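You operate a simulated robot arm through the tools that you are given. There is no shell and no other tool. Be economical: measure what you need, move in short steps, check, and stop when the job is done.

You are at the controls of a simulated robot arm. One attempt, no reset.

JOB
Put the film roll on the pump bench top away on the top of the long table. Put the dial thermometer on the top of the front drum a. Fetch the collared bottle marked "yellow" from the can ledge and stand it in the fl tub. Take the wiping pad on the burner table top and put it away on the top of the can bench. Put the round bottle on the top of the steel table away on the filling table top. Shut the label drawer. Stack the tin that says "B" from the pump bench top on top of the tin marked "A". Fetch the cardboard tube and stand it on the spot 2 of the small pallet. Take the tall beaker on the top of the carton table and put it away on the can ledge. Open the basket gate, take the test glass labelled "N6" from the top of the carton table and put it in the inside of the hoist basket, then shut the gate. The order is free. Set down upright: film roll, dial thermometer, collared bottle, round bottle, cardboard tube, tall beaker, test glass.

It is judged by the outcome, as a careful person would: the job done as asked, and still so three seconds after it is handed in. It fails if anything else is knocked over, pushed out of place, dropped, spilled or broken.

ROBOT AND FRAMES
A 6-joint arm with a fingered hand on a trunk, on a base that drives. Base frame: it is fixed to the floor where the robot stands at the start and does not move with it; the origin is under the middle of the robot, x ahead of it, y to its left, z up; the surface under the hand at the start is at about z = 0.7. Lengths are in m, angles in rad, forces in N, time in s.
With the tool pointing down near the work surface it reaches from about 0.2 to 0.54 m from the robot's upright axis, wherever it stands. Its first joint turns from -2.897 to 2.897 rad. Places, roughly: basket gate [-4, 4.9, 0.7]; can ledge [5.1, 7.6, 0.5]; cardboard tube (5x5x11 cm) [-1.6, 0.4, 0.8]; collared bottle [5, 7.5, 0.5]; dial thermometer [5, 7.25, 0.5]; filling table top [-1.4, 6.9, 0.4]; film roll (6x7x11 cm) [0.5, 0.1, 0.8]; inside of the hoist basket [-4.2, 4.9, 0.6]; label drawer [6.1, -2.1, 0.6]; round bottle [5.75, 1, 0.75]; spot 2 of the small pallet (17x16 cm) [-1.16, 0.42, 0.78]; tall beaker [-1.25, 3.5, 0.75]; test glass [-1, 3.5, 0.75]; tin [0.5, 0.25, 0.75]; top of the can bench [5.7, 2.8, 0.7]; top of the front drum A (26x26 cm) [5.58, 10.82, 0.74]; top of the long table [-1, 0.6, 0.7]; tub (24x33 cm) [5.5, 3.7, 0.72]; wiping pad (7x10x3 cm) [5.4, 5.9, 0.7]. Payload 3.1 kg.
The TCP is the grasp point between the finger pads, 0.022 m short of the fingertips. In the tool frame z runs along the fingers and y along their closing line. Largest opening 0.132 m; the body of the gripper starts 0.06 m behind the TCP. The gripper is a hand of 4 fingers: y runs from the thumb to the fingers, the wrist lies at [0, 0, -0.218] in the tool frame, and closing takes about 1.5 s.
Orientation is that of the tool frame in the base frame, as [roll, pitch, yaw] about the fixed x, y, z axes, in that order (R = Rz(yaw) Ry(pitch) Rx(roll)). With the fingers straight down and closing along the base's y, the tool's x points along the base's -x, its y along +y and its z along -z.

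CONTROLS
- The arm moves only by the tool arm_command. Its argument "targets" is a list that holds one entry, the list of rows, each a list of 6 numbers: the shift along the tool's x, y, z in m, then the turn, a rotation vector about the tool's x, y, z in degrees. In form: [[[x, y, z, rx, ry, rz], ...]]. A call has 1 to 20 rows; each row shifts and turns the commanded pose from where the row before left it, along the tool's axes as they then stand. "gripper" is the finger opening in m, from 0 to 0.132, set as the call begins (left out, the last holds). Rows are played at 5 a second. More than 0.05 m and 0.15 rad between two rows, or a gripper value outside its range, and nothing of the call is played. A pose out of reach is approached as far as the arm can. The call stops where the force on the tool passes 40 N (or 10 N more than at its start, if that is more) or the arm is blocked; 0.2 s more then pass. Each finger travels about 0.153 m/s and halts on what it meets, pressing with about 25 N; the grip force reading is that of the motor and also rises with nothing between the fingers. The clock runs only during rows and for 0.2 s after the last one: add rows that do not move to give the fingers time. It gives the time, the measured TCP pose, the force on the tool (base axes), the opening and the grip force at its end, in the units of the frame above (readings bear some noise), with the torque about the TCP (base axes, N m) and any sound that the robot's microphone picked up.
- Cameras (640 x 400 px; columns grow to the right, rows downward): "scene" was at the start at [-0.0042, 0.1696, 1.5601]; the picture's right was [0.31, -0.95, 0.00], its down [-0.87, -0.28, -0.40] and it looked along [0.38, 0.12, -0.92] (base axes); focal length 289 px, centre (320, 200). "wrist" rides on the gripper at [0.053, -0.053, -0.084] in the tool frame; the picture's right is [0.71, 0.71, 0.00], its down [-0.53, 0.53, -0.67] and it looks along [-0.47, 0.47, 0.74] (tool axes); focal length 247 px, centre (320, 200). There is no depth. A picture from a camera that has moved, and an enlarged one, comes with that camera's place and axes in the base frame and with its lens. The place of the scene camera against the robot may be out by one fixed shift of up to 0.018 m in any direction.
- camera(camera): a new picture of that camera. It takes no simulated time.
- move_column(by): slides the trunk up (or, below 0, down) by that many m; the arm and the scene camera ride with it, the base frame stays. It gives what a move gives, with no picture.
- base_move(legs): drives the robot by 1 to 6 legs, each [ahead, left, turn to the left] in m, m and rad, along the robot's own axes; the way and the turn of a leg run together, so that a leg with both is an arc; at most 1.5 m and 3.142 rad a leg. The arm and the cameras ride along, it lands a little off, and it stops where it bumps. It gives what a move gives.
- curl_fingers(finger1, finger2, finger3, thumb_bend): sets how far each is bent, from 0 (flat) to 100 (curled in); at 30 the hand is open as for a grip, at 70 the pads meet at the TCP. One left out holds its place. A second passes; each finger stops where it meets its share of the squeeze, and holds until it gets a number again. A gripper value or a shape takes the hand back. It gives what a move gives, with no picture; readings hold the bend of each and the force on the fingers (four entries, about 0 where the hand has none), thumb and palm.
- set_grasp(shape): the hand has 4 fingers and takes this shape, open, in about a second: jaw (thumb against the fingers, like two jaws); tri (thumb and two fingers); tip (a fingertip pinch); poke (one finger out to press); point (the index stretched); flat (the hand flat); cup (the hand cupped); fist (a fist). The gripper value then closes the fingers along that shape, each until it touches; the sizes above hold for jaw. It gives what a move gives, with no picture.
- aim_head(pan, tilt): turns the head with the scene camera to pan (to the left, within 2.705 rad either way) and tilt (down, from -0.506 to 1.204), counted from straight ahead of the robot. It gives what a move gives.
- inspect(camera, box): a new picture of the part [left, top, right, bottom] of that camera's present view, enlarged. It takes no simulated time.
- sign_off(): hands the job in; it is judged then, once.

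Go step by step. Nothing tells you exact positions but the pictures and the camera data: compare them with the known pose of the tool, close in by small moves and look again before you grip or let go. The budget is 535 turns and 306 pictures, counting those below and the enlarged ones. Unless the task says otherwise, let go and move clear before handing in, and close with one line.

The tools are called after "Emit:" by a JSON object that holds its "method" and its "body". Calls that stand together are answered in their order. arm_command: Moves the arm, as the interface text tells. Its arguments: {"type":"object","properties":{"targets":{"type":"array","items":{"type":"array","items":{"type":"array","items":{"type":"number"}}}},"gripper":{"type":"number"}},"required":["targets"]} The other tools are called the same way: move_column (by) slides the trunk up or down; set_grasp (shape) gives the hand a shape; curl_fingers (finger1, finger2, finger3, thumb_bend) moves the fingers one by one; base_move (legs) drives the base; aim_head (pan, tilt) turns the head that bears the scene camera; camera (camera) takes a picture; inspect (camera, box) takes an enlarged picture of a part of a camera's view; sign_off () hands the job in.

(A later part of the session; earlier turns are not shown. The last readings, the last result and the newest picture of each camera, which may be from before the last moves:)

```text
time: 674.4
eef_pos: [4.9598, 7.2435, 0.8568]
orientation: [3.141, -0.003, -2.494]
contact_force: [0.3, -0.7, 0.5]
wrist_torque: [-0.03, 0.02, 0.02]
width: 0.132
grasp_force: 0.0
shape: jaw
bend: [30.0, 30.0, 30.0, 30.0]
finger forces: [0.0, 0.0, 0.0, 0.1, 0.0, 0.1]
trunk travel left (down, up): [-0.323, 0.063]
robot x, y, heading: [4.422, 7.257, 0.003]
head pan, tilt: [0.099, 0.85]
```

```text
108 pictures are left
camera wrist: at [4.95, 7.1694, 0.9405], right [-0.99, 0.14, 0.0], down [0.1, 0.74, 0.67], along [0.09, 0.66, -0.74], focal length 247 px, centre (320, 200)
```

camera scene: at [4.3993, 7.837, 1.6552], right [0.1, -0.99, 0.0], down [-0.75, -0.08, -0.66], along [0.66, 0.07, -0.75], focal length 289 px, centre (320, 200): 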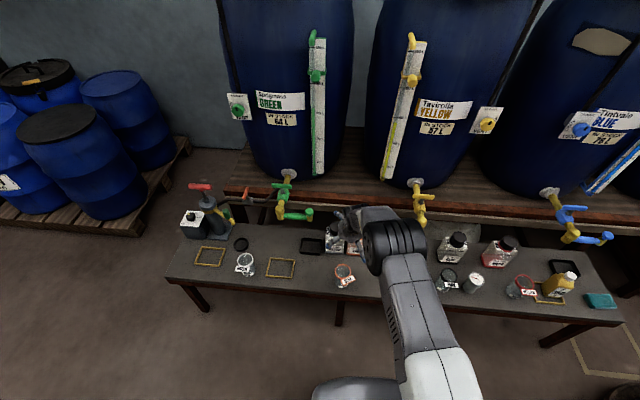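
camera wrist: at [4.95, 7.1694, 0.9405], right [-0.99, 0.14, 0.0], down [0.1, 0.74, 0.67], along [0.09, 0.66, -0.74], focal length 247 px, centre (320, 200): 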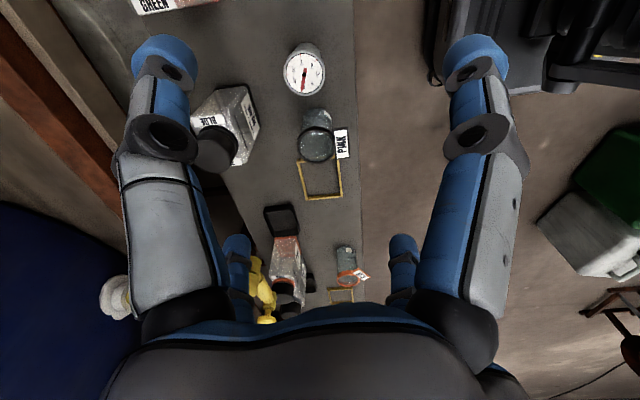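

Emit:
{"method": "arm_command", "body": {"targets": [[[-0.0293, -0.0027, 0, 0, 0, 0], [0, 0, 0, 0, 0, -8], [0, 0, 0, 0, 0, 0]]]}}

Emit:
{"method": "move_column", "body": {"by": -0.18}}

Emit:
{"method": "camera", "body": {"camera": "wrist"}}

```text
time: 675.2
eef_pos: [4.978, 7.2568, 0.8583]
orientation: [-3.14, -0.001, -2.358]
contact_force: [0.0, -0.4, -0.3]
wrist_torque: [0.0, 0.02, -0.05]
width: 0.1319
grasp_force: 0.0
shape: jaw
bend: [30.0, 30.0, 30.0, 30.0]
finger forces: [0.0, 0.1, 0.1, 0.0, 0.0, 0.0]
out of reach, approached as far as the arm can: row 1
trunk travel left (down, up): [-0.323, 0.063]
robot x, y, heading: [4.4237, 7.2563, 0.005]
head pan, tilt: [0.099, 0.85]
```

```text
time: 677.2
eef_pos: [4.9773, 7.2583, 0.6776]
orientation: [3.141, 0.0, -2.355]
contact_force: [-0.9, -0.1, -0.3]
wrist_torque: [-0.01, -0.01, 0.03]
width: 0.1318
grasp_force: 0.0
shape: jaw
bend: [30.0, 30.0, 30.0, 30.0]
finger forces: [0.0, 0.0, 0.1, 0.0, 0.1, 0.0]
trunk travel left (down, up): [-0.143, 0.243]
robot x, y, heading: [4.4291, 7.2572, 0.002]
head pan, tilt: [0.099, 0.85]
```

```text
107 pictures are left
camera wrist: at [4.9781, 7.1831, 0.7609], right [-1.0, 0.0, 0.0], down [0.0, 0.74, 0.67], along [0.0, 0.67, -0.74], focal length 247 px, centre (320, 200)
```

wrist: 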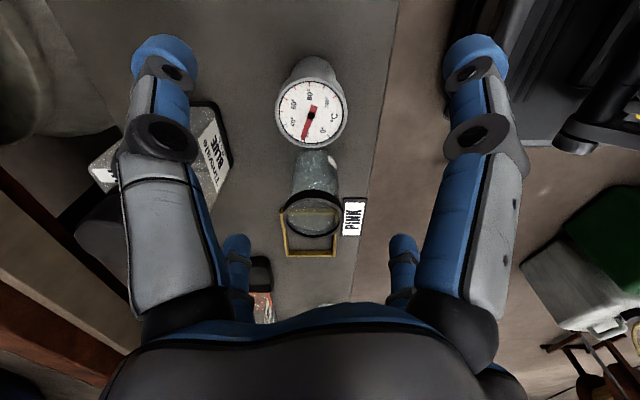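

Emit:
{"method": "arm_command", "body": {"targets": [[[0, -0.0071, 0, 0, 0, 0], [0, 0, 0, 0, 0, 0]]]}}

Emit:
{"method": "move_column", "body": {"by": -0.115}}

Emit:
{"method": "camera", "body": {"camera": "wrist"}}

```text
time: 677.8
eef_pos: [4.9779, 7.2525, 0.679]
orientation: [3.141, -0.002, -2.355]
contact_force: [0.8, -0.1, -0.3]
wrist_torque: [0.01, -0.03, -0.04]
width: 0.1319
grasp_force: 0.0
shape: jaw
bend: [30.0, 30.0, 30.0, 30.0]
finger forces: [0.1, 0.0, 0.0, 0.0, 0.1, 0.0]
out of reach, approached as far as the arm can: row 1
trunk travel left (down, up): [-0.143, 0.243]
robot x, y, heading: [4.4244, 7.2592, 0.001]
head pan, tilt: [0.099, 0.85]
```

```text
time: 679.2
eef_pos: [4.9774, 7.2527, 0.5628]
orientation: [-3.141, -0.001, -2.355]
contact_force: [-0.1, 0.8, 0.4]
wrist_torque: [0.01, 0.01, -0.02]
width: 0.1323
grasp_force: 0.1
shape: jaw
bend: [30.0, 30.0, 30.0, 30.0]
finger forces: [0.0, 0.0, 0.0, 0.0, 0.1, 0.0]
trunk travel left (down, up): [-0.028, 0.358]
robot x, y, heading: [4.4224, 7.2592, 0.004]
head pan, tilt: [0.099, 0.85]
```

```text
106 pictures are left
camera wrist: at [4.9793, 7.1777, 0.6457], right [-1.0, 0.0, 0.0], down [0.0, 0.74, 0.67], along [0.0, 0.67, -0.74], focal length 247 px, centre (320, 200)
```

wrist: 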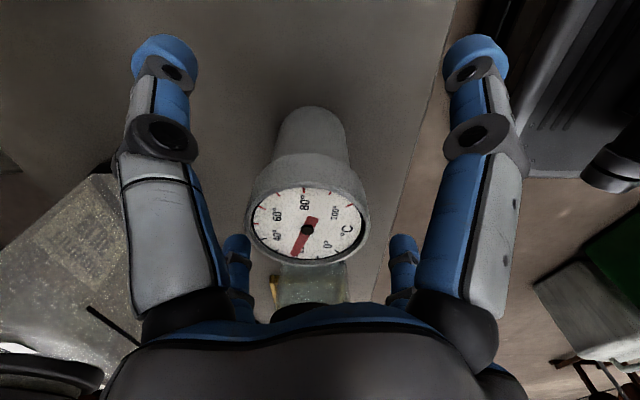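

Well centred. Close and lift.

Emit:
{"method": "arm_command", "body": {"targets": [[[0, 0, 0, 0, 0, 0], [0, 0, 0, 0, 0, 0], [0, 0, 0, 0, 0, 0], [0, 0, 0, 0, 0, 0], [0, 0, 0, 0, 0, 0], [0, 0, 0, 0, 0, 0], [0, 0, 0, 0, 0, 0]]], "gripper": 0.0}}

Emit:
{"method": "move_column", "body": {"by": 0.32}}

Emit:
{"method": "camera", "body": {"camera": "wrist"}}

Emit:
{"method": "aim_head", "body": {"pan": 1.2, "tilt": 0.5}}

Emit:
{"method": "camera", "body": {"camera": "scene"}}

```text
time: 680.8
eef_pos: [4.9788, 7.2533, 0.5632]
orientation: [-3.14, -0.001, -2.354]
contact_force: [-0.6, -0.7, -1.5]
wrist_torque: [-0.03, 0.01, 0.04]
width: 0.0408
grasp_force: 25.3
shape: jaw
bend: [77.0, 43.0, 35.0, 68.0]
finger forces: [19.6, 17.8, 20.9, 0.0, 18.5, 0.0]
trunk travel left (down, up): [-0.028, 0.358]
robot x, y, heading: [4.426, 7.2614, 0.001]
head pan, tilt: [0.099, 0.85]
```

```text
time: 684.0
eef_pos: [4.9801, 7.2522, 0.8831]
orientation: [3.141, -0.001, -2.354]
contact_force: [0.6, -0.3, -1.8]
wrist_torque: [-0.03, 0.0, -0.03]
width: 0.0404
grasp_force: 25.0
shape: jaw
bend: [77.0, 43.0, 35.0, 68.0]
finger forces: [19.5, 17.8, 20.8, 0.0, 18.4, 0.0]
trunk travel left (down, up): [-0.348, 0.038]
robot x, y, heading: [4.425, 7.2615, 0.003]
head pan, tilt: [0.099, 0.85]
```

```text
105 pictures are left
camera wrist: at [4.9795, 7.1778, 0.9667], right [-1.0, 0.0, 0.0], down [0.0, 0.74, 0.67], along [0.0, 0.67, -0.74], focal length 247 px, centre (320, 200)
```

wrist: 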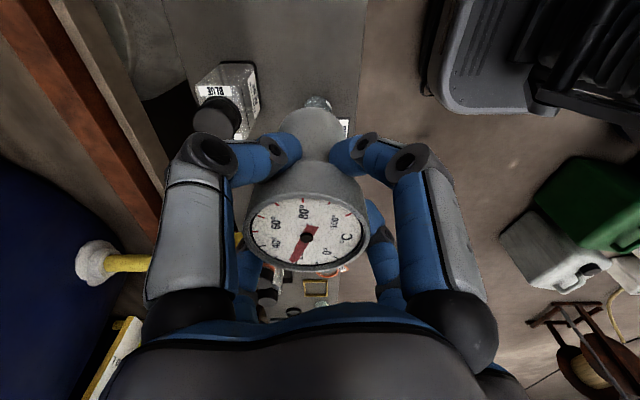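

```text
time: 685.3
eef_pos: [4.9792, 7.2519, 0.8835]
orientation: [-3.141, -0.002, -2.354]
contact_force: [0.2, -0.4, -1.6]
wrist_torque: [-0.02, 0.0, 0.02]
width: 0.0405
grasp_force: 25.3
shape: jaw
bend: [77.0, 43.0, 35.0, 68.0]
finger forces: [19.5, 17.8, 20.8, 0.0, 18.4, 0.0]
trunk travel left (down, up): [-0.348, 0.038]
robot x, y, heading: [4.4207, 7.26, 0.001]
head pan, tilt: [1.201, 0.499]
```

```text
104 pictures are left
camera scene: at [4.3959, 7.4948, 1.7103], right [0.93, -0.36, 0.0], down [-0.17, -0.45, -0.88], along [0.31, 0.82, -0.48], focal length 289 px, centre (320, 200)
```

scene: 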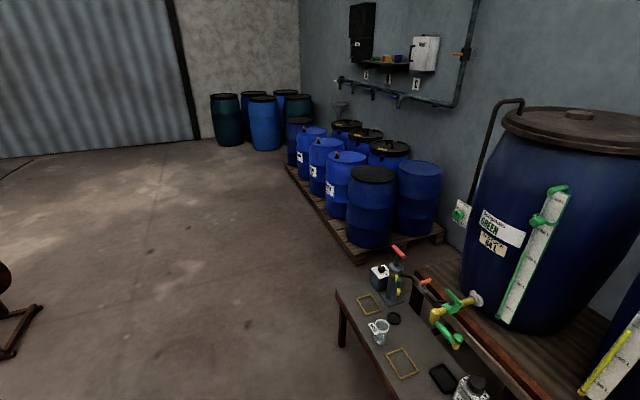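

Thermometer held. Now look at the front drums on the pallet.

Emit:
{"method": "inspect", "body": {"camera": "scene", "box": [270, 100, 450, 270]}}

```text
2.35 times, centred on (360, 185) of scene
camera zoom: at [4.3959, 7.4948, 1.7103], right [0.93, -0.36, 0.0], down [-0.17, -0.45, -0.88], along [0.31, 0.82, -0.48], focal length 679 px, centre (226, 235)
```

zoom: 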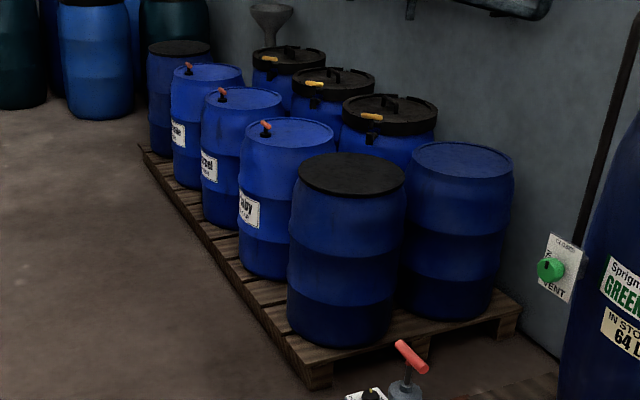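

The target (5.58, 10.82) coincides with the far labelled drum. Retract the arm a little and drive north to see the labels.

Emit:
{"method": "arm_command", "body": {"targets": [[[0.0282, 0.0283, -0.016, 0, 0, 0], [0.0282, 0.0283, -0.016, 0, 0, 0], [0.0282, 0.0283, -0.016, 0, 0, 0], [0.0282, 0.0283, -0.016, 0, 0, 0], [0.0282, 0.0283, -0.016, 0, 0, 0]]]}}

Emit:
{"method": "base_move", "body": {"legs": [[-0.03, 1.2, 0], [0, 1.2, 0], [0.1, 0.9, 0]]}}

Emit:
{"method": "aim_head", "body": {"pan": 0.15, "tilt": 0.65}}

Emit:
{"method": "camera", "body": {"camera": "scene"}}

```text
time: 686.5
eef_pos: [4.7778, 7.2525, 0.9648]
orientation: [-3.139, 0.002, -2.356]
contact_force: [-1.0, -0.5, -1.9]
wrist_torque: [-0.05, 0.03, 0.04]
width: 0.04
grasp_force: 25.1
shape: jaw
bend: [77.0, 80.0, 35.0, 67.0]
finger forces: [19.0, 17.7, 21.0, 0.1, 18.0, 0.0]
trunk travel left (down, up): [-0.348, 0.038]
robot x, y, heading: [4.4244, 7.2592, 0.0]
head pan, tilt: [1.201, 0.499]
```

```text
time: 702.7
eef_pos: [4.8391, 10.5608, 0.9636]
orientation: [-3.14, -0.001, -2.344]
contact_force: [-0.7, -0.2, -0.7]
wrist_torque: [-0.03, 0.0, 0.01]
width: 0.0402
grasp_force: 25.3
shape: jaw
bend: [77.0, 80.0, 35.0, 67.0]
finger forces: [18.9, 17.6, 21.0, 0.0, 18.0, 0.0]
trunk travel left (down, up): [-0.348, 0.038]
robot x, y, heading: [4.4806, 10.5621, 0.013]
head pan, tilt: [1.201, 0.499]
```

```text
time: 704.0
eef_pos: [4.8389, 10.5605, 0.9643]
orientation: [-3.142, -0.001, -2.344]
contact_force: [-0.4, -0.7, -1.4]
wrist_torque: [-0.03, 0.03, -0.03]
width: 0.0398
grasp_force: 24.3
shape: jaw
bend: [77.0, 80.0, 35.0, 67.0]
finger forces: [19.0, 17.7, 21.0, 0.0, 18.0, 0.0]
trunk travel left (down, up): [-0.348, 0.038]
robot x, y, heading: [4.485, 10.565, 0.014]
head pan, tilt: [0.15, 0.649]
```

```text
102 pictures are left
camera scene: at [4.5058, 10.7278, 1.697], right [0.17, -0.99, 0.0], down [-0.6, -0.1, -0.8], along [0.79, 0.13, -0.6], focal length 289 px, centre (320, 200)
```

scene: 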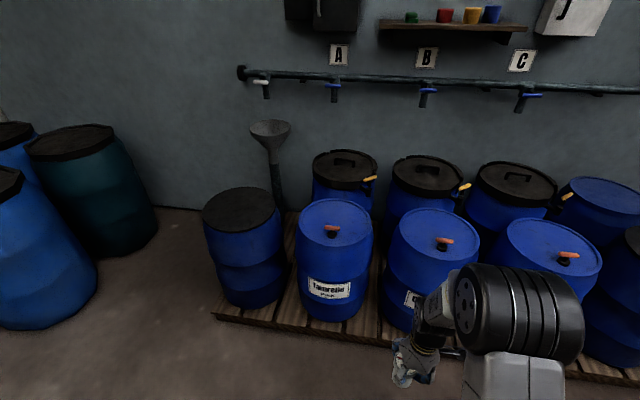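

Emit:
{"method": "inspect", "body": {"camera": "scene", "box": [280, 180, 400, 260]}}

```text
5.00 times, centred on (340, 220) of scene
camera zoom: at [4.5058, 10.7278, 1.697], right [0.17, -0.99, 0.0], down [-0.6, -0.1, -0.8], along [0.79, 0.13, -0.6], focal length 1443 px, centre (220, 100)
```

zoom: 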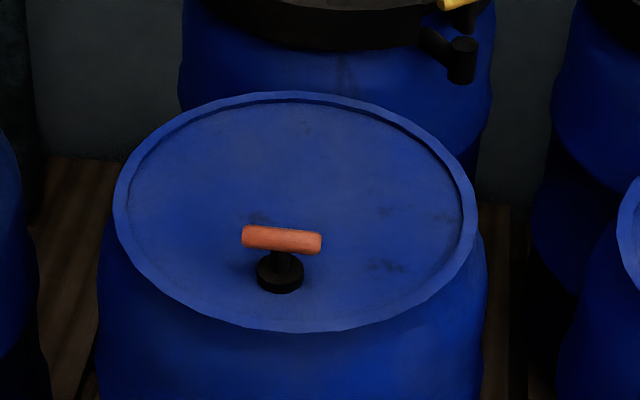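

Wall signs A/B/C confirm this is front drum A (top centre ≈(5.60,10.83), tap at its front). I'll place on the clear right part at ≈(5.575, 10.745).

Emit:
{"method": "base_move", "body": {"legs": [[0.3, 0.18, -0.013], [0.23, 0, 0]]}}

Emit:
{"method": "arm_command", "body": {"targets": [[[-0.0282, -0.0283, 0, 0, 0, 0], [-0.0282, -0.0283, 0, 0, 0, 0], [-0.0282, -0.0283, 0, 0, 0, 0], [-0.0282, -0.0283, 0, 0, 0, 0], [-0.0282, -0.0283, 0, 0, 0, 0], [0, 0, 0, 0, 0, 0]]]}}

Emit:
{"method": "camera", "body": {"camera": "wrist"}}

Emit:
{"method": "camera", "body": {"camera": "scene"}}

```text
time: 707.6
eef_pos: [5.3647, 10.7464, 0.963]
orientation: [-3.141, -0.001, -2.352]
contact_force: [-0.3, 0.0, -2.2]
wrist_torque: [-0.02, 0.03, -0.01]
width: 0.0398
grasp_force: 24.5
shape: jaw
bend: [77.0, 80.0, 35.0, 67.0]
finger forces: [18.9, 17.8, 21.0, 0.1, 18.0, 0.0]
trunk travel left (down, up): [-0.348, 0.038]
robot x, y, heading: [5.0113, 10.7479, 0.007]
head pan, tilt: [0.15, 0.649]
```

```text
time: 709.0
eef_pos: [5.5616, 10.7477, 0.9627]
orientation: [3.141, -0.001, -2.35]
contact_force: [0.2, -0.3, -1.7]
wrist_torque: [0.0, 0.01, 0.06]
width: 0.0396
grasp_force: 24.9
shape: jaw
bend: [77.0, 80.0, 35.0, 67.0]
finger forces: [18.5, 17.6, 21.0, 0.0, 17.5, 0.1]
trunk travel left (down, up): [-0.348, 0.038]
robot x, y, heading: [5.0057, 10.7513, 0.005]
head pan, tilt: [0.15, 0.649]
```

```text
100 pictures are left
camera wrist: at [5.5627, 10.6726, 1.0461], right [-1.0, 0.0, 0.0], down [0.0, 0.74, 0.67], along [0.0, 0.67, -0.74], focal length 247 px, centre (320, 200)
```

wrist: 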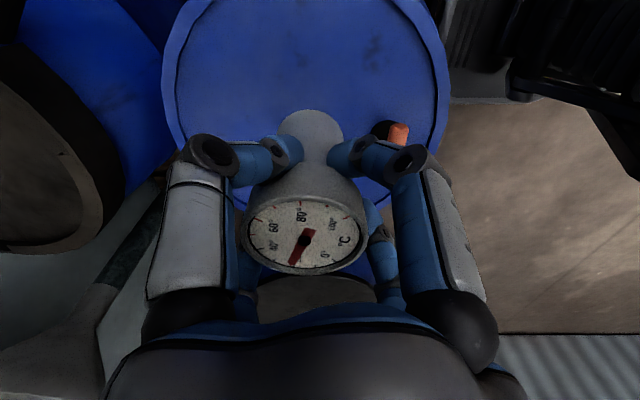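

```text
99 pictures are left
camera scene: at [5.0321, 10.9157, 1.697], right [0.16, -0.99, 0.0], down [-0.6, -0.09, -0.8], along [0.79, 0.12, -0.6], focal length 289 px, centre (320, 200)
```

scene: 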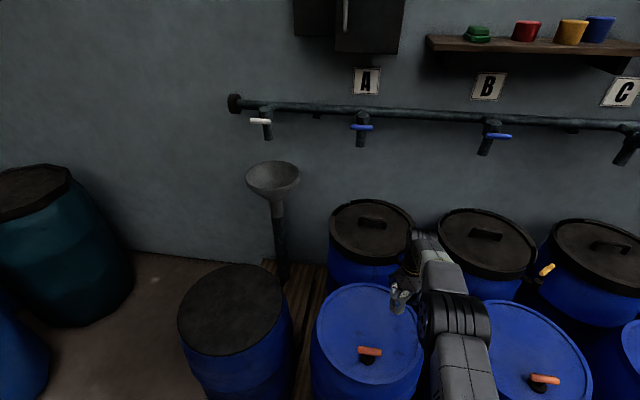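

Emit:
{"method": "move_column", "body": {"by": -0.125}}

Emit:
{"method": "camera", "body": {"camera": "wrist"}}

Emit:
{"method": "move_column", "body": {"by": -0.01}}

```text
time: 710.5
eef_pos: [5.5625, 10.7477, 0.837]
orientation: [3.141, -0.002, -2.35]
contact_force: [0.4, 0.2, -2.2]
wrist_torque: [0.0, 0.02, 0.01]
width: 0.0395
grasp_force: 24.9
shape: jaw
bend: [77.0, 80.0, 35.0, 67.0]
finger forces: [18.4, 17.6, 21.0, 0.0, 17.5, 0.1]
trunk travel left (down, up): [-0.223, 0.163]
robot x, y, heading: [5.0043, 10.7508, 0.005]
head pan, tilt: [0.15, 0.649]
```

```text
98 pictures are left
camera wrist: at [5.5636, 10.6725, 0.9206], right [-1.0, 0.0, 0.0], down [0.0, 0.74, 0.67], along [0.0, 0.67, -0.74], focal length 247 px, centre (320, 200)
```

wrist: 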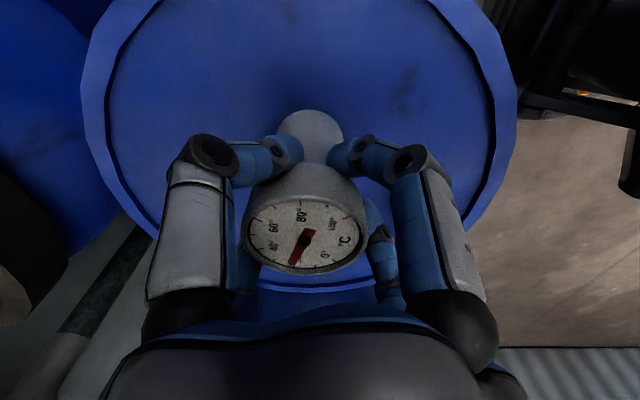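

```text
time: 711.1
eef_pos: [5.5634, 10.7479, 0.8287]
orientation: [-3.141, 0.0, -2.353]
contact_force: [-0.7, 0.2, -1.3]
wrist_torque: [-0.02, 0.03, -0.02]
width: 0.0395
grasp_force: 24.6
shape: jaw
bend: [77.0, 80.0, 35.0, 67.0]
finger forces: [18.4, 17.7, 21.0, 0.0, 17.6, 0.1]
trunk travel left (down, up): [-0.213, 0.173]
robot x, y, heading: [5.0071, 10.749, 0.008]
head pan, tilt: [0.15, 0.649]
```

Emit:
{"method": "move_column", "body": {"by": -0.006}}

Emit:
{"method": "move_column", "body": {"by": -0.005}}

Emit:
{"method": "move_column", "body": {"by": -0.005}}

```text
time: 711.6
eef_pos: [5.5619, 10.7475, 0.8213]
orientation: [-3.141, -0.002, -2.352]
contact_force: [-0.4, 0.4, -1.3]
wrist_torque: [0.0, 0.0, 0.0]
width: 0.0395
grasp_force: 24.8
shape: jaw
bend: [77.0, 80.0, 35.0, 67.0]
finger forces: [18.4, 17.6, 21.0, 0.0, 17.6, 0.0]
trunk travel left (down, up): [-0.207, 0.179]
robot x, y, heading: [5.0111, 10.7498, 0.005]
head pan, tilt: [0.15, 0.649]
```

```text
time: 712.2
eef_pos: [5.5622, 10.7467, 0.8176]
orientation: [-3.139, 0.0, -2.354]
contact_force: [0.0, -2.1, 4.8]
wrist_torque: [0.05, -0.03, 0.0]
width: 0.0398
grasp_force: 24.9
shape: jaw
bend: [77.0, 80.0, 35.0, 67.0]
finger forces: [18.6, 17.6, 20.3, 0.1, 17.9, 0.0]
trunk travel left (down, up): [-0.202, 0.184]
robot x, y, heading: [5.0086, 10.7489, 0.006]
head pan, tilt: [0.15, 0.649]
```

```text
time: 712.7
eef_pos: [5.5624, 10.7451, 0.8145]
orientation: [-3.137, 0.003, -2.354]
contact_force: [-0.1, -2.5, 20.0]
wrist_torque: [0.35, -0.25, -0.01]
width: 0.0399
grasp_force: 25.5
shape: jaw
bend: [78.0, 81.0, 34.0, 65.0]
finger forces: [17.9, 18.5, 23.9, 0.1, 17.6, 0.0]
trunk travel left (down, up): [-0.197, 0.189]
robot x, y, heading: [5.0119, 10.7503, 0.009]
head pan, tilt: [0.15, 0.649]
```

Seated. Ease up 3 mm, open, and lift.

Emit:
{"method": "move_column", "body": {"by": 0.004}}

Emit:
{"method": "arm_command", "body": {"targets": [[[0, 0, 0, 0, 0, 0], [0, 0, 0, 0, 0, 0], [0, 0, 0, 0, 0, 0], [0, 0, 0, 0, 0, 0], [0, 0, 0, 0, 0, 0]]], "gripper": 0.12}}

Emit:
{"method": "move_column", "body": {"by": 0.18}}

Emit:
{"method": "camera", "body": {"camera": "wrist"}}

```text
time: 713.2
eef_pos: [5.5625, 10.7472, 0.8152]
orientation: [3.141, -0.002, -2.352]
contact_force: [2.8, 0.5, 6.6]
wrist_torque: [0.17, -0.28, -0.12]
width: 0.0396
grasp_force: 24.6
shape: jaw
bend: [78.0, 81.0, 34.0, 66.0]
finger forces: [18.4, 18.8, 24.2, 0.1, 18.9, 0.0]
trunk travel left (down, up): [-0.201, 0.185]
robot x, y, heading: [5.0092, 10.7492, 0.009]
head pan, tilt: [0.15, 0.649]
```

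```text
time: 714.5
eef_pos: [5.5633, 10.7474, 0.8161]
orientation: [-3.142, -0.003, -2.35]
contact_force: [0.1, 0.5, -0.3]
wrist_torque: [-0.03, 0.0, 0.01]
width: 0.1196
grasp_force: 0.1
shape: jaw
bend: [25.0, 25.0, 25.0, 30.0]
finger forces: [0.0, 0.0, 0.0, 0.1, 0.1, 0.1]
trunk travel left (down, up): [-0.201, 0.185]
robot x, y, heading: [5.0102, 10.7497, 0.004]
head pan, tilt: [0.15, 0.649]
```

```text
time: 716.5
eef_pos: [5.5632, 10.7465, 0.9967]
orientation: [-3.14, -0.002, -2.351]
contact_force: [1.3, 0.9, 0.3]
wrist_torque: [-0.01, 0.0, 0.01]
width: 0.12
grasp_force: 0.0
shape: jaw
bend: [25.0, 25.0, 25.0, 30.0]
finger forces: [0.0, 0.0, 0.0, 0.1, 0.0, 0.1]
trunk travel left (down, up): [-0.381, 0.005]
robot x, y, heading: [5.0051, 10.7532, 0.005]
head pan, tilt: [0.15, 0.649]
```

```text
97 pictures are left
camera wrist: at [5.5634, 10.6725, 1.0793], right [-1.0, 0.0, 0.0], down [0.0, 0.74, 0.67], along [0.0, 0.67, -0.74], focal length 247 px, centre (320, 200)
```

wrist: 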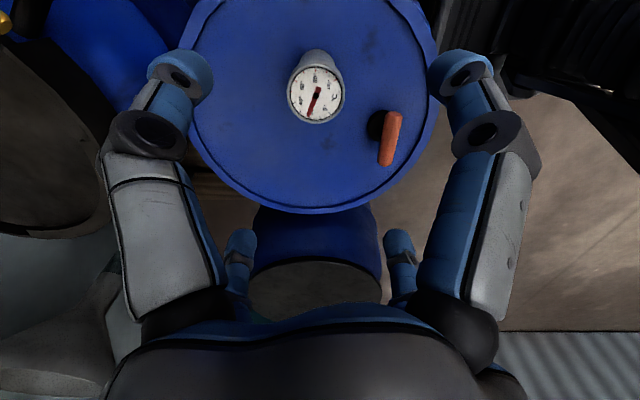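

Thermometer stands on drum A. Back to the ledge for the collared bottle marked YELLOW.

Emit:
{"method": "arm_command", "body": {"targets": [[[0.0282, 0.0283, 0, 0, 0, 0], [0.0282, 0.0283, 0, 0, 0, 0], [0.0282, 0.0283, 0, 0, 0, 0], [0.0282, 0.0283, 0, 0, 0, 0], [0.0282, 0.0283, 0, 0, 0, 0]]], "gripper": 0.132}}

Emit:
{"method": "base_move", "body": {"legs": [[-0.57, 0, 0], [0, -1.4, 0], [0, -1.5, 0]]}}

Emit:
{"method": "aim_head", "body": {"pan": 0.1, "tilt": 0.85}}

Emit:
{"method": "inspect", "body": {"camera": "scene", "box": [260, 180, 460, 320]}}

```text
time: 717.6
eef_pos: [5.3611, 10.7473, 0.9978]
orientation: [-3.139, 0.0, -2.351]
contact_force: [-0.3, 0.0, -0.6]
wrist_torque: [-0.01, -0.03, -0.01]
width: 0.1316
grasp_force: 0.0
shape: jaw
bend: [30.0, 30.0, 30.0, 30.0]
finger forces: [0.1, 0.0, 0.0, 0.0, 0.0, 0.0]
trunk travel left (down, up): [-0.381, 0.005]
robot x, y, heading: [5.0103, 10.7526, 0.007]
head pan, tilt: [0.15, 0.649]
```

```text
time: 734.6
eef_pos: [4.7623, 7.8265, 0.997]
orientation: [3.141, -0.001, -2.37]
contact_force: [-0.2, 0.3, -0.2]
wrist_torque: [0.01, 0.04, 0.0]
width: 0.1319
grasp_force: 0.0
shape: jaw
bend: [30.0, 30.0, 30.0, 30.0]
finger forces: [0.0, 0.0, 0.0, 0.0, 0.0, 0.0]
trunk travel left (down, up): [-0.381, 0.005]
robot x, y, heading: [4.4069, 7.8416, -0.009]
head pan, tilt: [0.15, 0.649]
```

```text
time: 735.3
eef_pos: [4.7622, 7.8269, 0.9958]
orientation: [3.139, -0.001, -2.371]
contact_force: [0.6, 0.5, 0.2]
wrist_torque: [-0.02, -0.02, -0.01]
width: 0.1317
grasp_force: 0.0
shape: jaw
bend: [30.0, 30.0, 30.0, 30.0]
finger forces: [0.1, 0.0, 0.1, 0.1, 0.0, 0.0]
trunk travel left (down, up): [-0.381, 0.005]
robot x, y, heading: [4.411, 7.8358, -0.012]
head pan, tilt: [0.099, 0.85]
```

```text
2.86 times, centred on (360, 250) of scene
camera zoom: at [4.4278, 7.9972, 1.7129], right [0.09, -1.0, 0.0], down [-0.75, -0.07, -0.66], along [0.66, 0.06, -0.75], focal length 824 px, centre (206, 57)
```

zoom: 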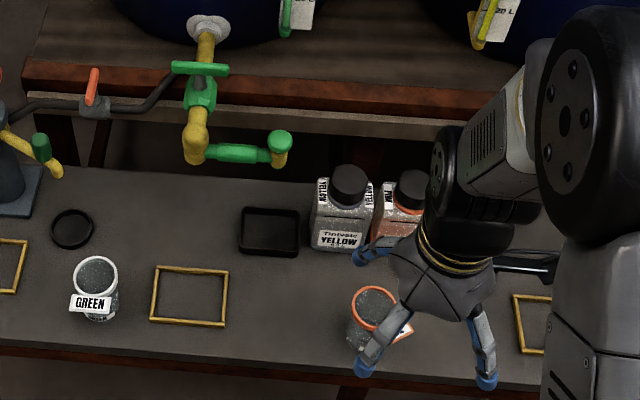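

YELLOW collared bottle at ≈(5.13, 7.83) close behind the beaker I set down and next to PINK; I'll grip it by its round cap, hand tilted outward. Tilt and move closer.

Emit:
{"method": "arm_command", "body": {"targets": [[[0, 0, 0, 5.6, -5.7, 0], [0, 0, 0, 5.6, -5.7, 0], [0, 0, 0, 5.6, -5.7, 0], [0, 0, 0, 0, 0, 0]]]}}

Emit:
{"method": "base_move", "body": {"legs": [[0.11, 0, 0.01]]}}

Emit:
{"method": "camera", "body": {"camera": "wrist"}}

```text
time: 736.3
eef_pos: [4.7622, 7.8266, 0.9968]
orientation: [-2.84, 0.294, -2.324]
contact_force: [0.3, 0.4, -0.7]
wrist_torque: [-0.02, 0.0, 0.01]
width: 0.1322
grasp_force: 0.0
shape: jaw
bend: [30.0, 30.0, 30.0, 30.0]
finger forces: [0.0, 0.0, 0.0, 0.0, 0.0, 0.0]
trunk travel left (down, up): [-0.381, 0.005]
robot x, y, heading: [4.408, 7.8414, -0.015]
head pan, tilt: [0.099, 0.85]
```

```text
time: 737.5
eef_pos: [4.8698, 7.8302, 0.9961]
orientation: [-2.839, 0.294, -2.313]
contact_force: [0.0, 0.5, 0.0]
wrist_torque: [0.03, -0.02, 0.03]
width: 0.1317
grasp_force: 0.0
shape: jaw
bend: [30.0, 30.0, 30.0, 30.0]
finger forces: [0.1, 0.0, 0.0, 0.0, 0.0, 0.0]
trunk travel left (down, up): [-0.381, 0.005]
robot x, y, heading: [4.5189, 7.8362, 0.004]
head pan, tilt: [0.099, 0.85]
```

```text
95 pictures are left
camera wrist: at [4.8372, 7.756, 1.0723], right [-0.91, 0.0, -0.41], down [-0.27, 0.74, 0.61], along [0.3, 0.67, -0.68], focal length 247 px, centre (320, 200)
```

wrist: 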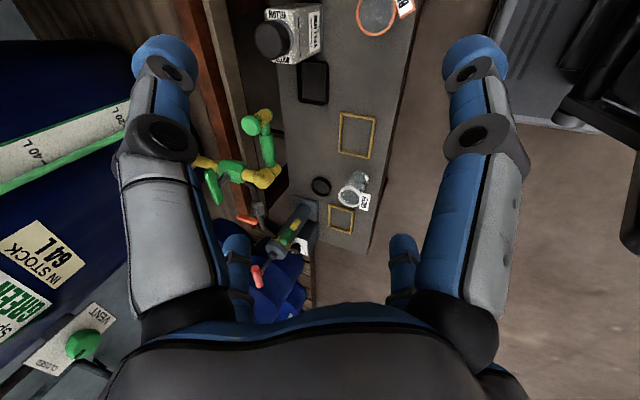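

Emit:
{"method": "arm_command", "body": {"targets": [[[-0.0109, -0.0089, 0.0422, 0, 0, 0], [-0.0109, -0.0089, 0.0422, 0, 0, 0], [-0.0109, -0.0089, 0.0422, 0, 0, 0], [-0.0109, -0.0089, 0.0422, 0, 0, 0], [-0.0109, -0.0089, 0.0422, 0, 0, 0], [-0.0109, -0.0089, 0.0422, 0, 0, 0], [-0.0109, -0.0089, 0.0422, 0, 0, 0], [-0.0109, -0.0089, 0.0422, 0, 0, 0], [0, 0, 0, 0, 0, 0]]]}}

Emit:
{"method": "camera", "body": {"camera": "wrist"}}

Emit:
{"method": "camera", "body": {"camera": "scene"}}

```text
time: 739.5
eef_pos: [5.0812, 7.8421, 0.7505]
orientation: [-2.839, 0.294, -2.313]
contact_force: [0.0, -0.6, 0.6]
wrist_torque: [-0.04, 0.0, -0.03]
width: 0.132
grasp_force: 0.1
shape: jaw
bend: [30.0, 30.0, 30.0, 30.0]
finger forces: [0.0, 0.0, 0.0, 0.0, 0.0, 0.1]
out of reach, approached as far as the arm can: row 8
trunk travel left (down, up): [-0.381, 0.005]
robot x, y, heading: [4.5212, 7.8382, 0.001]
head pan, tilt: [0.099, 0.85]
```

```text
94 pictures are left
camera wrist: at [5.047, 7.7671, 0.8262], right [-0.91, 0.0, -0.41], down [-0.27, 0.74, 0.61], along [0.3, 0.67, -0.68], focal length 247 px, centre (320, 200)
```

wrist: 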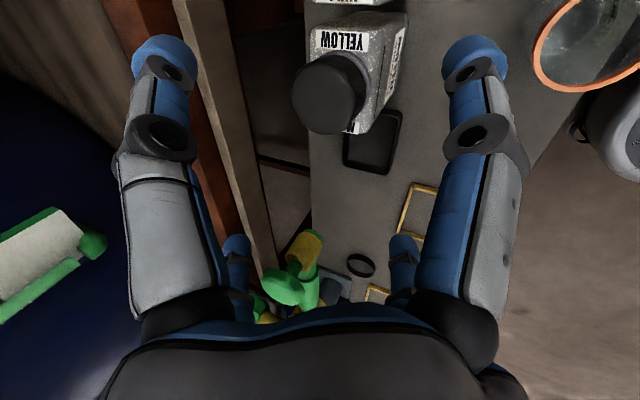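

```text
93 pictures are left
camera scene: at [4.5346, 7.9968, 1.7129], right [0.1, -0.99, 0.0], down [-0.75, -0.08, -0.66], along [0.66, 0.07, -0.75], focal length 289 px, centre (320, 200)
```

scene: 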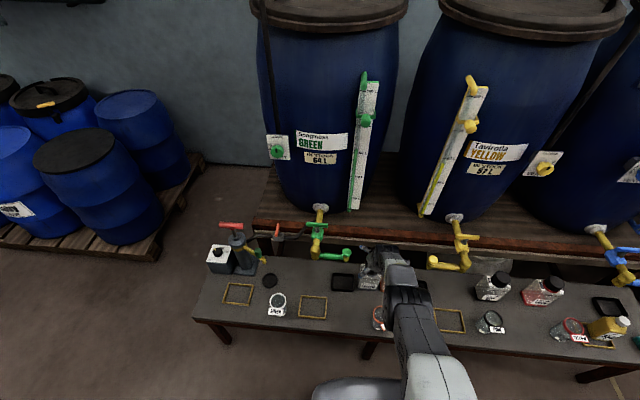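

Cap top is at (5.128, 7.840, 0.632). To gain reach I'll raise the hand relative to the trunk and lower the trunk.

Emit:
{"method": "arm_command", "body": {"targets": [[[-0.0116, -0.0114, -0.0366, 0, 0, 0], [-0.0116, -0.0114, -0.0366, 0, 0, 0], [-0.0116, -0.0114, -0.0366, 0, 0, 0], [-0.0116, -0.0114, -0.0366, 0, 0, 0], [-0.0116, -0.0114, -0.0366, 0, 0, 0]]]}}

Emit:
{"method": "move_column", "body": {"by": -0.23}}

Emit:
{"method": "arm_command", "body": {"targets": [[[-0.0152, -0.0158, 0.0096, 0, 0, 0], [-0.0152, -0.0158, 0.0096, 0, 0, 0], [0, 0, 0, 0, 0, 0]]]}}

Emit:
{"method": "camera", "body": {"camera": "wrist"}}

```text
time: 740.7
eef_pos: [5.0818, 7.8436, 0.9526]
orientation: [-2.839, 0.293, -2.313]
contact_force: [-1.0, 0.2, 0.4]
wrist_torque: [0.0, 0.03, 0.02]
width: 0.132
grasp_force: 0.2
shape: jaw
bend: [30.0, 30.0, 30.0, 30.0]
finger forces: [0.0, 0.0, 0.0, 0.0, 0.1, 0.0]
trunk travel left (down, up): [-0.381, 0.005]
robot x, y, heading: [4.517, 7.8344, -0.005]
head pan, tilt: [0.099, 0.85]
```

```text
time: 743.1
eef_pos: [5.0819, 7.844, 0.7231]
orientation: [-2.84, 0.294, -2.313]
contact_force: [0.5, 0.0, -0.3]
wrist_torque: [0.01, -0.02, -0.04]
width: 0.1319
grasp_force: 0.0
shape: jaw
bend: [30.0, 30.0, 30.0, 30.0]
finger forces: [0.0, 0.0, 0.0, 0.1, 0.1, 0.1]
trunk travel left (down, up): [-0.151, 0.235]
robot x, y, heading: [4.5176, 7.8395, -0.002]
head pan, tilt: [0.099, 0.85]
```

```text
time: 743.9
eef_pos: [5.1307, 7.844, 0.7243]
orientation: [-2.84, 0.294, -2.313]
contact_force: [-0.9, -0.4, -0.8]
wrist_torque: [0.01, -0.01, 0.03]
width: 0.1321
grasp_force: 0.0
shape: jaw
bend: [30.0, 30.0, 30.0, 30.0]
finger forces: [0.0, 0.0, 0.0, 0.0, 0.0, 0.0]
trunk travel left (down, up): [-0.151, 0.235]
robot x, y, heading: [4.5167, 7.8408, -0.002]
head pan, tilt: [0.099, 0.85]
```

```text
92 pictures are left
camera wrist: at [5.097, 7.7684, 0.7997], right [-0.91, 0.0, -0.41], down [-0.27, 0.74, 0.61], along [0.3, 0.67, -0.68], focal length 247 px, centre (320, 200)
```

wrist: 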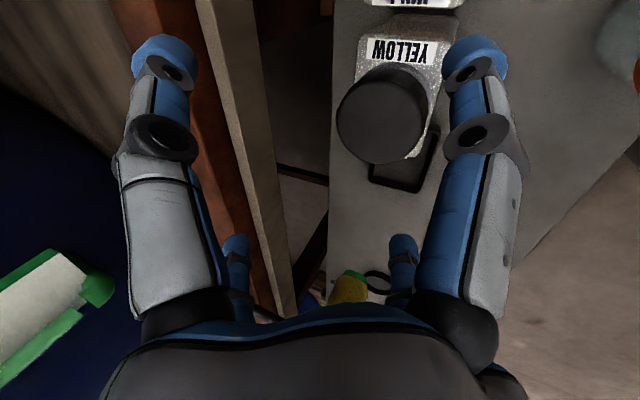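

Emit:
{"method": "move_column", "body": {"by": -0.08}}

Emit:
{"method": "camera", "body": {"camera": "wrist"}}

```text
time: 745.1
eef_pos: [5.1305, 7.8434, 0.6423]
orientation: [-2.84, 0.294, -2.313]
contact_force: [-0.3, -0.7, -0.1]
wrist_torque: [0.01, -0.01, -0.04]
width: 0.132
grasp_force: 0.2
shape: jaw
bend: [29.0, 30.0, 30.0, 30.0]
finger forces: [0.3, 0.1, 0.0, 0.0, 0.0, 0.1]
trunk travel left (down, up): [-0.071, 0.315]
robot x, y, heading: [4.5147, 7.8387, 0.0]
head pan, tilt: [0.099, 0.85]
```

```text
91 pictures are left
camera wrist: at [5.0968, 7.7684, 0.7185], right [-0.91, 0.0, -0.41], down [-0.27, 0.74, 0.61], along [0.3, 0.67, -0.68], focal length 247 px, centre (320, 200)
```

wrist: 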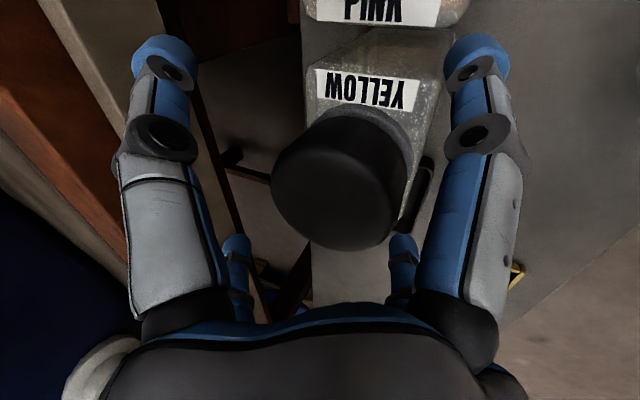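

Finger 1 grazes PINK's corner; narrow the opening to 0.10 (cap ≈0.06 wide) before lowering further.

Emit:
{"method": "arm_command", "body": {"targets": [[[0, 0, 0, 0, 0, 0], [0, 0, 0, 0, 0, 0], [0, 0, 0, 0, 0, 0]]], "gripper": 0.1}}

Emit:
{"method": "move_column", "body": {"by": -0.026}}

Emit:
{"method": "camera", "body": {"camera": "wrist"}}

```text
time: 745.9
eef_pos: [5.1304, 7.8435, 0.6437]
orientation: [-2.841, 0.294, -2.313]
contact_force: [-0.4, 0.1, 0.6]
wrist_torque: [0.05, 0.02, 0.01]
width: 0.1003
grasp_force: 0.1
shape: jaw
bend: [26.0, 25.0, 26.0, 54.0]
finger forces: [0.0, 0.3, 0.0, 0.0, 0.1, 0.0]
trunk travel left (down, up): [-0.071, 0.315]
robot x, y, heading: [4.5127, 7.8373, 0.001]
head pan, tilt: [0.099, 0.85]
```

```text
time: 746.6
eef_pos: [5.1305, 7.8436, 0.6168]
orientation: [-2.84, 0.294, -2.311]
contact_force: [-0.2, 0.5, 0.5]
wrist_torque: [0.01, 0.03, 0.03]
width: 0.1007
grasp_force: 0.0
shape: jaw
bend: [26.0, 25.0, 26.0, 54.0]
finger forces: [0.0, 0.2, 0.1, 0.1, 0.0, 0.1]
trunk travel left (down, up): [-0.045, 0.341]
robot x, y, heading: [4.5174, 7.8369, -0.003]
head pan, tilt: [0.099, 0.85]
```

```text
90 pictures are left
camera wrist: at [5.0968, 7.7684, 0.6922], right [-0.91, 0.0, -0.41], down [-0.27, 0.74, 0.61], along [0.3, 0.67, -0.68], focal length 247 px, centre (320, 200)
```

wrist: 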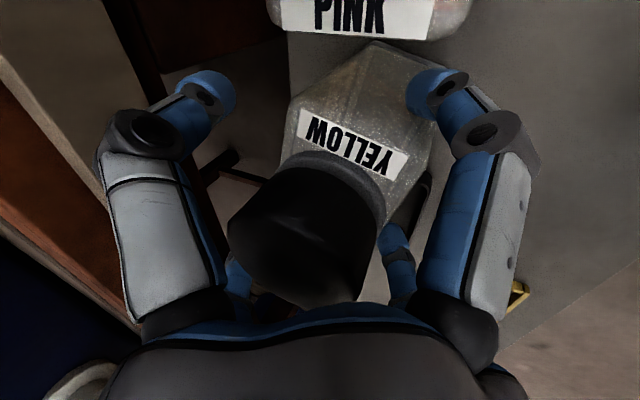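

Emit:
{"method": "arm_command", "body": {"targets": [[[0, 0, 0, 0, 0, 0], [0, 0, 0, 0, 0, 0], [0, 0, 0, 0, 0, 0], [0, 0, 0, 0, 0, 0], [0, 0, 0, 0, 0, 0], [0, 0, 0, 0, 0, 0], [0, 0, 0, 0, 0, 0]]], "gripper": 0.0}}

Emit:
{"method": "camera", "body": {"camera": "wrist"}}

```text
time: 748.2
eef_pos: [5.1301, 7.843, 0.6196]
orientation: [-2.835, 0.295, -2.313]
contact_force: [-2.9, -1.7, 21.1]
wrist_torque: [0.62, -0.67, 0.06]
width: 0.0584
grasp_force: 25.0
shape: jaw
bend: [35.0, 33.0, 35.0, 70.0]
finger forces: [19.5, 20.0, 37.3, 0.0, 22.2, 0.1]
trunk travel left (down, up): [-0.045, 0.341]
robot x, y, heading: [4.5158, 7.837, -0.003]
head pan, tilt: [0.099, 0.85]
heard: snap
```

```text
89 pictures are left
camera wrist: at [5.0957, 7.7682, 0.6948], right [-0.91, 0.0, -0.41], down [-0.27, 0.74, 0.61], along [0.31, 0.67, -0.68], focal length 247 px, centre (320, 200)
```

wrist: 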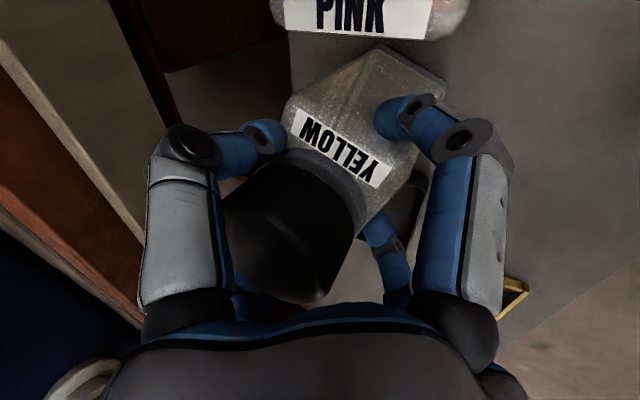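

I heard a "snap". Stop and inspect.

Emit:
{"method": "inspect", "body": {"camera": "scene", "box": [300, 190, 480, 350]}}

Emit:
{"method": "inspect", "body": {"camera": "wrist", "box": [200, 20, 480, 320]}}

```text
2.50 times, centred on (390, 270) of scene
camera zoom: at [4.531, 7.9964, 1.3764], right [0.1, -0.99, 0.0], down [-0.75, -0.07, -0.66], along [0.66, 0.07, -0.75], focal length 721 px, centre (145, 25)
```

zoom: 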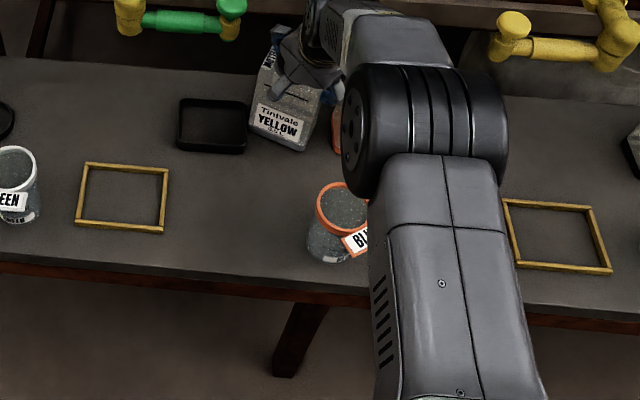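

```text
1.33 times, centred on (340, 170) of wrist
camera zoom: at [5.0957, 7.7682, 0.6948], right [-0.91, 0.0, -0.41], down [-0.27, 0.74, 0.61], along [0.31, 0.67, -0.68], focal length 329 px, centre (293, 240)
```

zoom: 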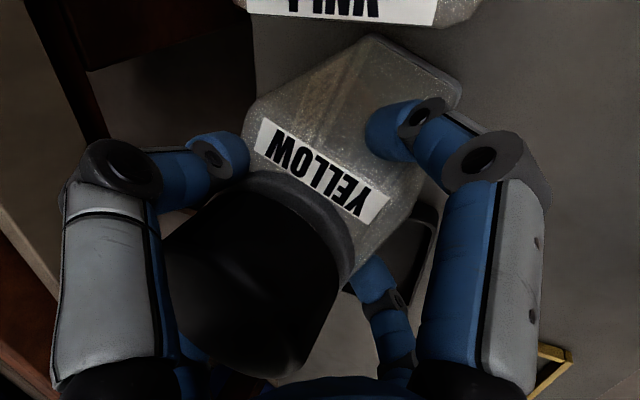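

Emit:
{"method": "arm_command", "body": {"targets": [[[0, 0, 0, 0, 0, 0], [0, 0, 0, 0, 0, 0], [0, 0, 0, 0, 0, 0], [0, 0, 0, 0, 0, 0]]], "gripper": 0.1}}

Emit:
{"method": "camera", "body": {"camera": "wrist"}}

```text
time: 749.2
eef_pos: [5.1304, 7.8422, 0.6168]
orientation: [-2.838, 0.292, -2.314]
contact_force: [-0.1, 0.1, 0.4]
wrist_torque: [0.0, 0.04, -0.02]
width: 0.0999
grasp_force: 0.0
shape: jaw
bend: [26.0, 26.0, 26.0, 54.0]
finger forces: [0.1, 0.1, 0.1, 0.1, 0.0, 0.1]
trunk travel left (down, up): [-0.045, 0.341]
robot x, y, heading: [4.5171, 7.8381, -0.001]
head pan, tilt: [0.099, 0.85]
heard: snap
```

```text
86 pictures are left
camera wrist: at [5.0965, 7.7685, 0.6919], right [-0.91, 0.0, -0.4], down [-0.27, 0.74, 0.61], along [0.3, 0.67, -0.68], focal length 247 px, centre (320, 200)
```

wrist: 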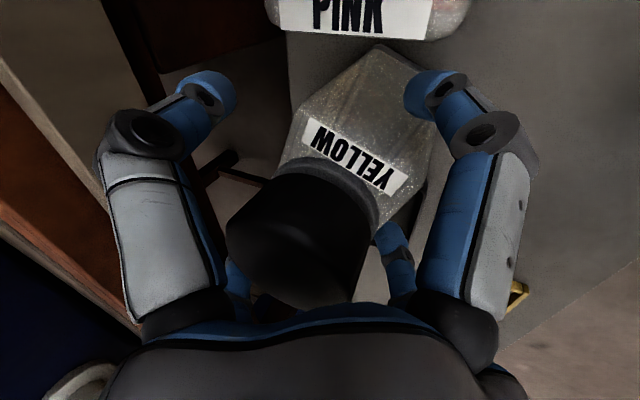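

The sound is the bottle knocking on the ledge as it tilts and settles; it stands, turned ~24° and shifted slightly. I'll re-centre on the cap, a bit higher, and align the fingers with the bottle's faces.

Emit:
{"method": "arm_command", "body": {"targets": [[[-0.0058, -0.0057, -0.0183, 0, 0, 0], [-0.0126, 0.0115, 0.008, 0, 0, 0], [0, 0, 0, 0, 0, -6.2], [0, 0, 0, 0, 0, -6.2], [0, 0, 0, 0, 0, -6.1], [0, 0, 0, 0, 0, 0]]]}}

Emit:
{"method": "camera", "body": {"camera": "wrist"}}

```text
time: 750.6
eef_pos: [5.1352, 7.861, 0.6308]
orientation: [-2.765, 0.184, -2.0]
contact_force: [-0.4, 0.1, -1.1]
wrist_torque: [-0.03, -0.04, -0.01]
width: 0.0998
grasp_force: 0.1
shape: jaw
bend: [26.0, 26.0, 26.0, 54.0]
finger forces: [0.0, 0.0, 0.0, 0.0, 0.0, 0.0]
trunk travel left (down, up): [-0.045, 0.341]
robot x, y, heading: [4.519, 7.8384, -0.001]
head pan, tilt: [0.099, 0.85]
```

```text
85 pictures are left
camera wrist: at [5.123, 7.789, 0.7154], right [-0.87, -0.32, -0.39], down [-0.49, 0.7, 0.52], along [0.11, 0.64, -0.76], focal length 247 px, centre (320, 200)
```

wrist: 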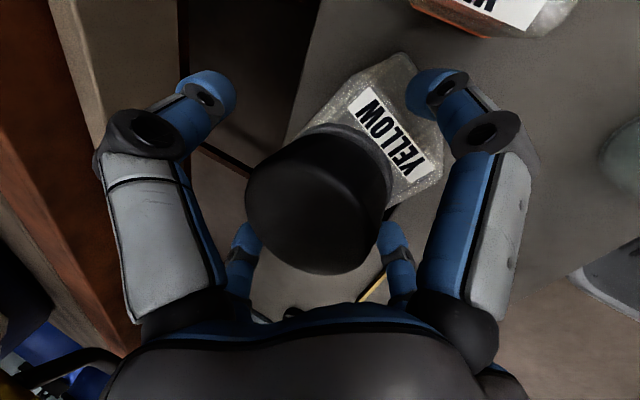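

Emit:
{"method": "move_column", "body": {"by": -0.008}}

Emit:
{"method": "arm_command", "body": {"targets": [[[0, 0, 0, 0, 0, 0], [0, 0, 0, 0, 0, 0], [0, 0, 0, 0, 0, 0], [0, 0, 0, 0, 0, 0], [0, 0, 0, 0, 0, 0], [0, 0, 0, 0, 0, 0]]], "gripper": 0.0}}

Emit:
{"method": "camera", "body": {"camera": "wrist"}}

```text
time: 751.2
eef_pos: [5.1352, 7.8588, 0.6213]
orientation: [-2.764, 0.185, -1.999]
contact_force: [-0.5, 0.1, 0.0]
wrist_torque: [-0.01, 0.01, -0.03]
width: 0.0997
grasp_force: 0.0
shape: jaw
bend: [26.0, 26.0, 26.0, 54.0]
finger forces: [0.0, 0.0, 0.0, 0.0, 0.1, 0.0]
trunk travel left (down, up): [-0.037, 0.349]
robot x, y, heading: [4.5191, 7.8351, -0.003]
head pan, tilt: [0.099, 0.85]
```

```text
time: 752.6
eef_pos: [5.1351, 7.8591, 0.6232]
orientation: [-2.761, 0.185, -2.001]
contact_force: [-0.4, 0.8, 4.6]
wrist_torque: [0.41, 0.17, 0.04]
width: 0.0579
grasp_force: 25.3
shape: jaw
bend: [29.0, 34.0, 36.0, 69.0]
finger forces: [23.5, 21.9, 24.0, 0.0, 24.2, 0.1]
trunk travel left (down, up): [-0.037, 0.349]
robot x, y, heading: [4.5169, 7.8381, 0.002]
head pan, tilt: [0.099, 0.85]
heard: snap
```

```text
84 pictures are left
camera wrist: at [5.1226, 7.789, 0.7081], right [-0.87, -0.31, -0.39], down [-0.49, 0.7, 0.52], along [0.11, 0.64, -0.76], focal length 247 px, centre (320, 200)
```

wrist: 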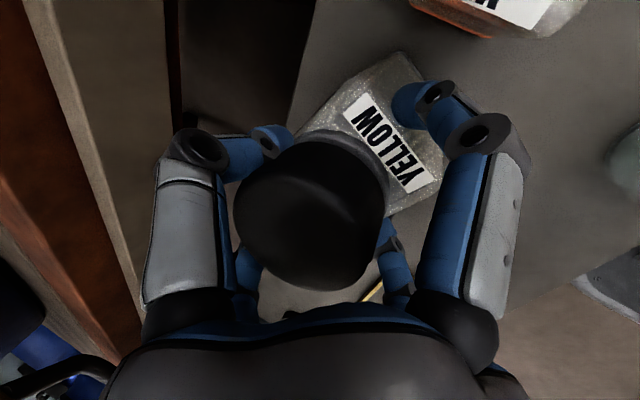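

Emit:
{"method": "move_column", "body": {"by": 0.06}}

Emit:
{"method": "camera", "body": {"camera": "wrist"}}

Emit:
{"method": "inspect", "body": {"camera": "scene", "box": [300, 160, 480, 320]}}

```text
time: 753.6
eef_pos: [5.1349, 7.8602, 0.6822]
orientation: [-2.764, 0.185, -2.001]
contact_force: [-0.8, -0.5, -0.7]
wrist_torque: [-0.02, 0.04, -0.01]
width: 0.0576
grasp_force: 24.5
shape: jaw
bend: [29.0, 34.0, 36.0, 68.0]
finger forces: [24.5, 20.2, 22.4, 0.0, 22.5, 0.0]
trunk travel left (down, up): [-0.097, 0.289]
robot x, y, heading: [4.5152, 7.8381, -0.0]
head pan, tilt: [0.099, 0.85]
```

```text
83 pictures are left
camera wrist: at [5.123, 7.789, 0.768], right [-0.87, -0.31, -0.39], down [-0.49, 0.7, 0.52], along [0.11, 0.64, -0.76], focal length 247 px, centre (320, 200)
```

wrist: 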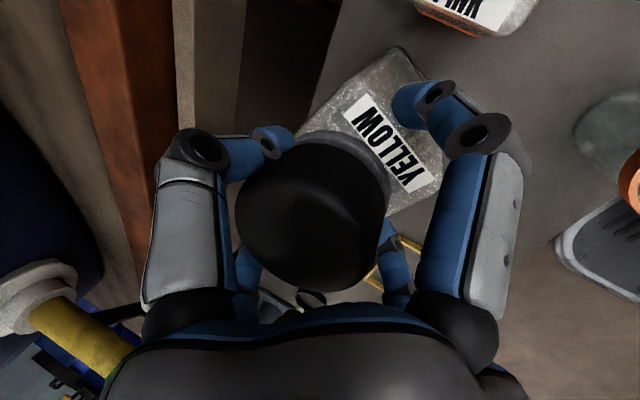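

```text
2.50 times, centred on (390, 240) of scene
camera zoom: at [4.5347, 7.9969, 1.429], right [0.1, -0.99, 0.0], down [-0.75, -0.08, -0.66], along [0.66, 0.07, -0.75], focal length 721 px, centre (145, 100)
```

zoom: 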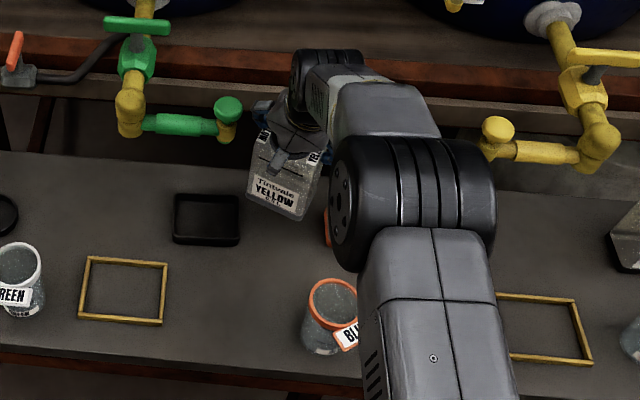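

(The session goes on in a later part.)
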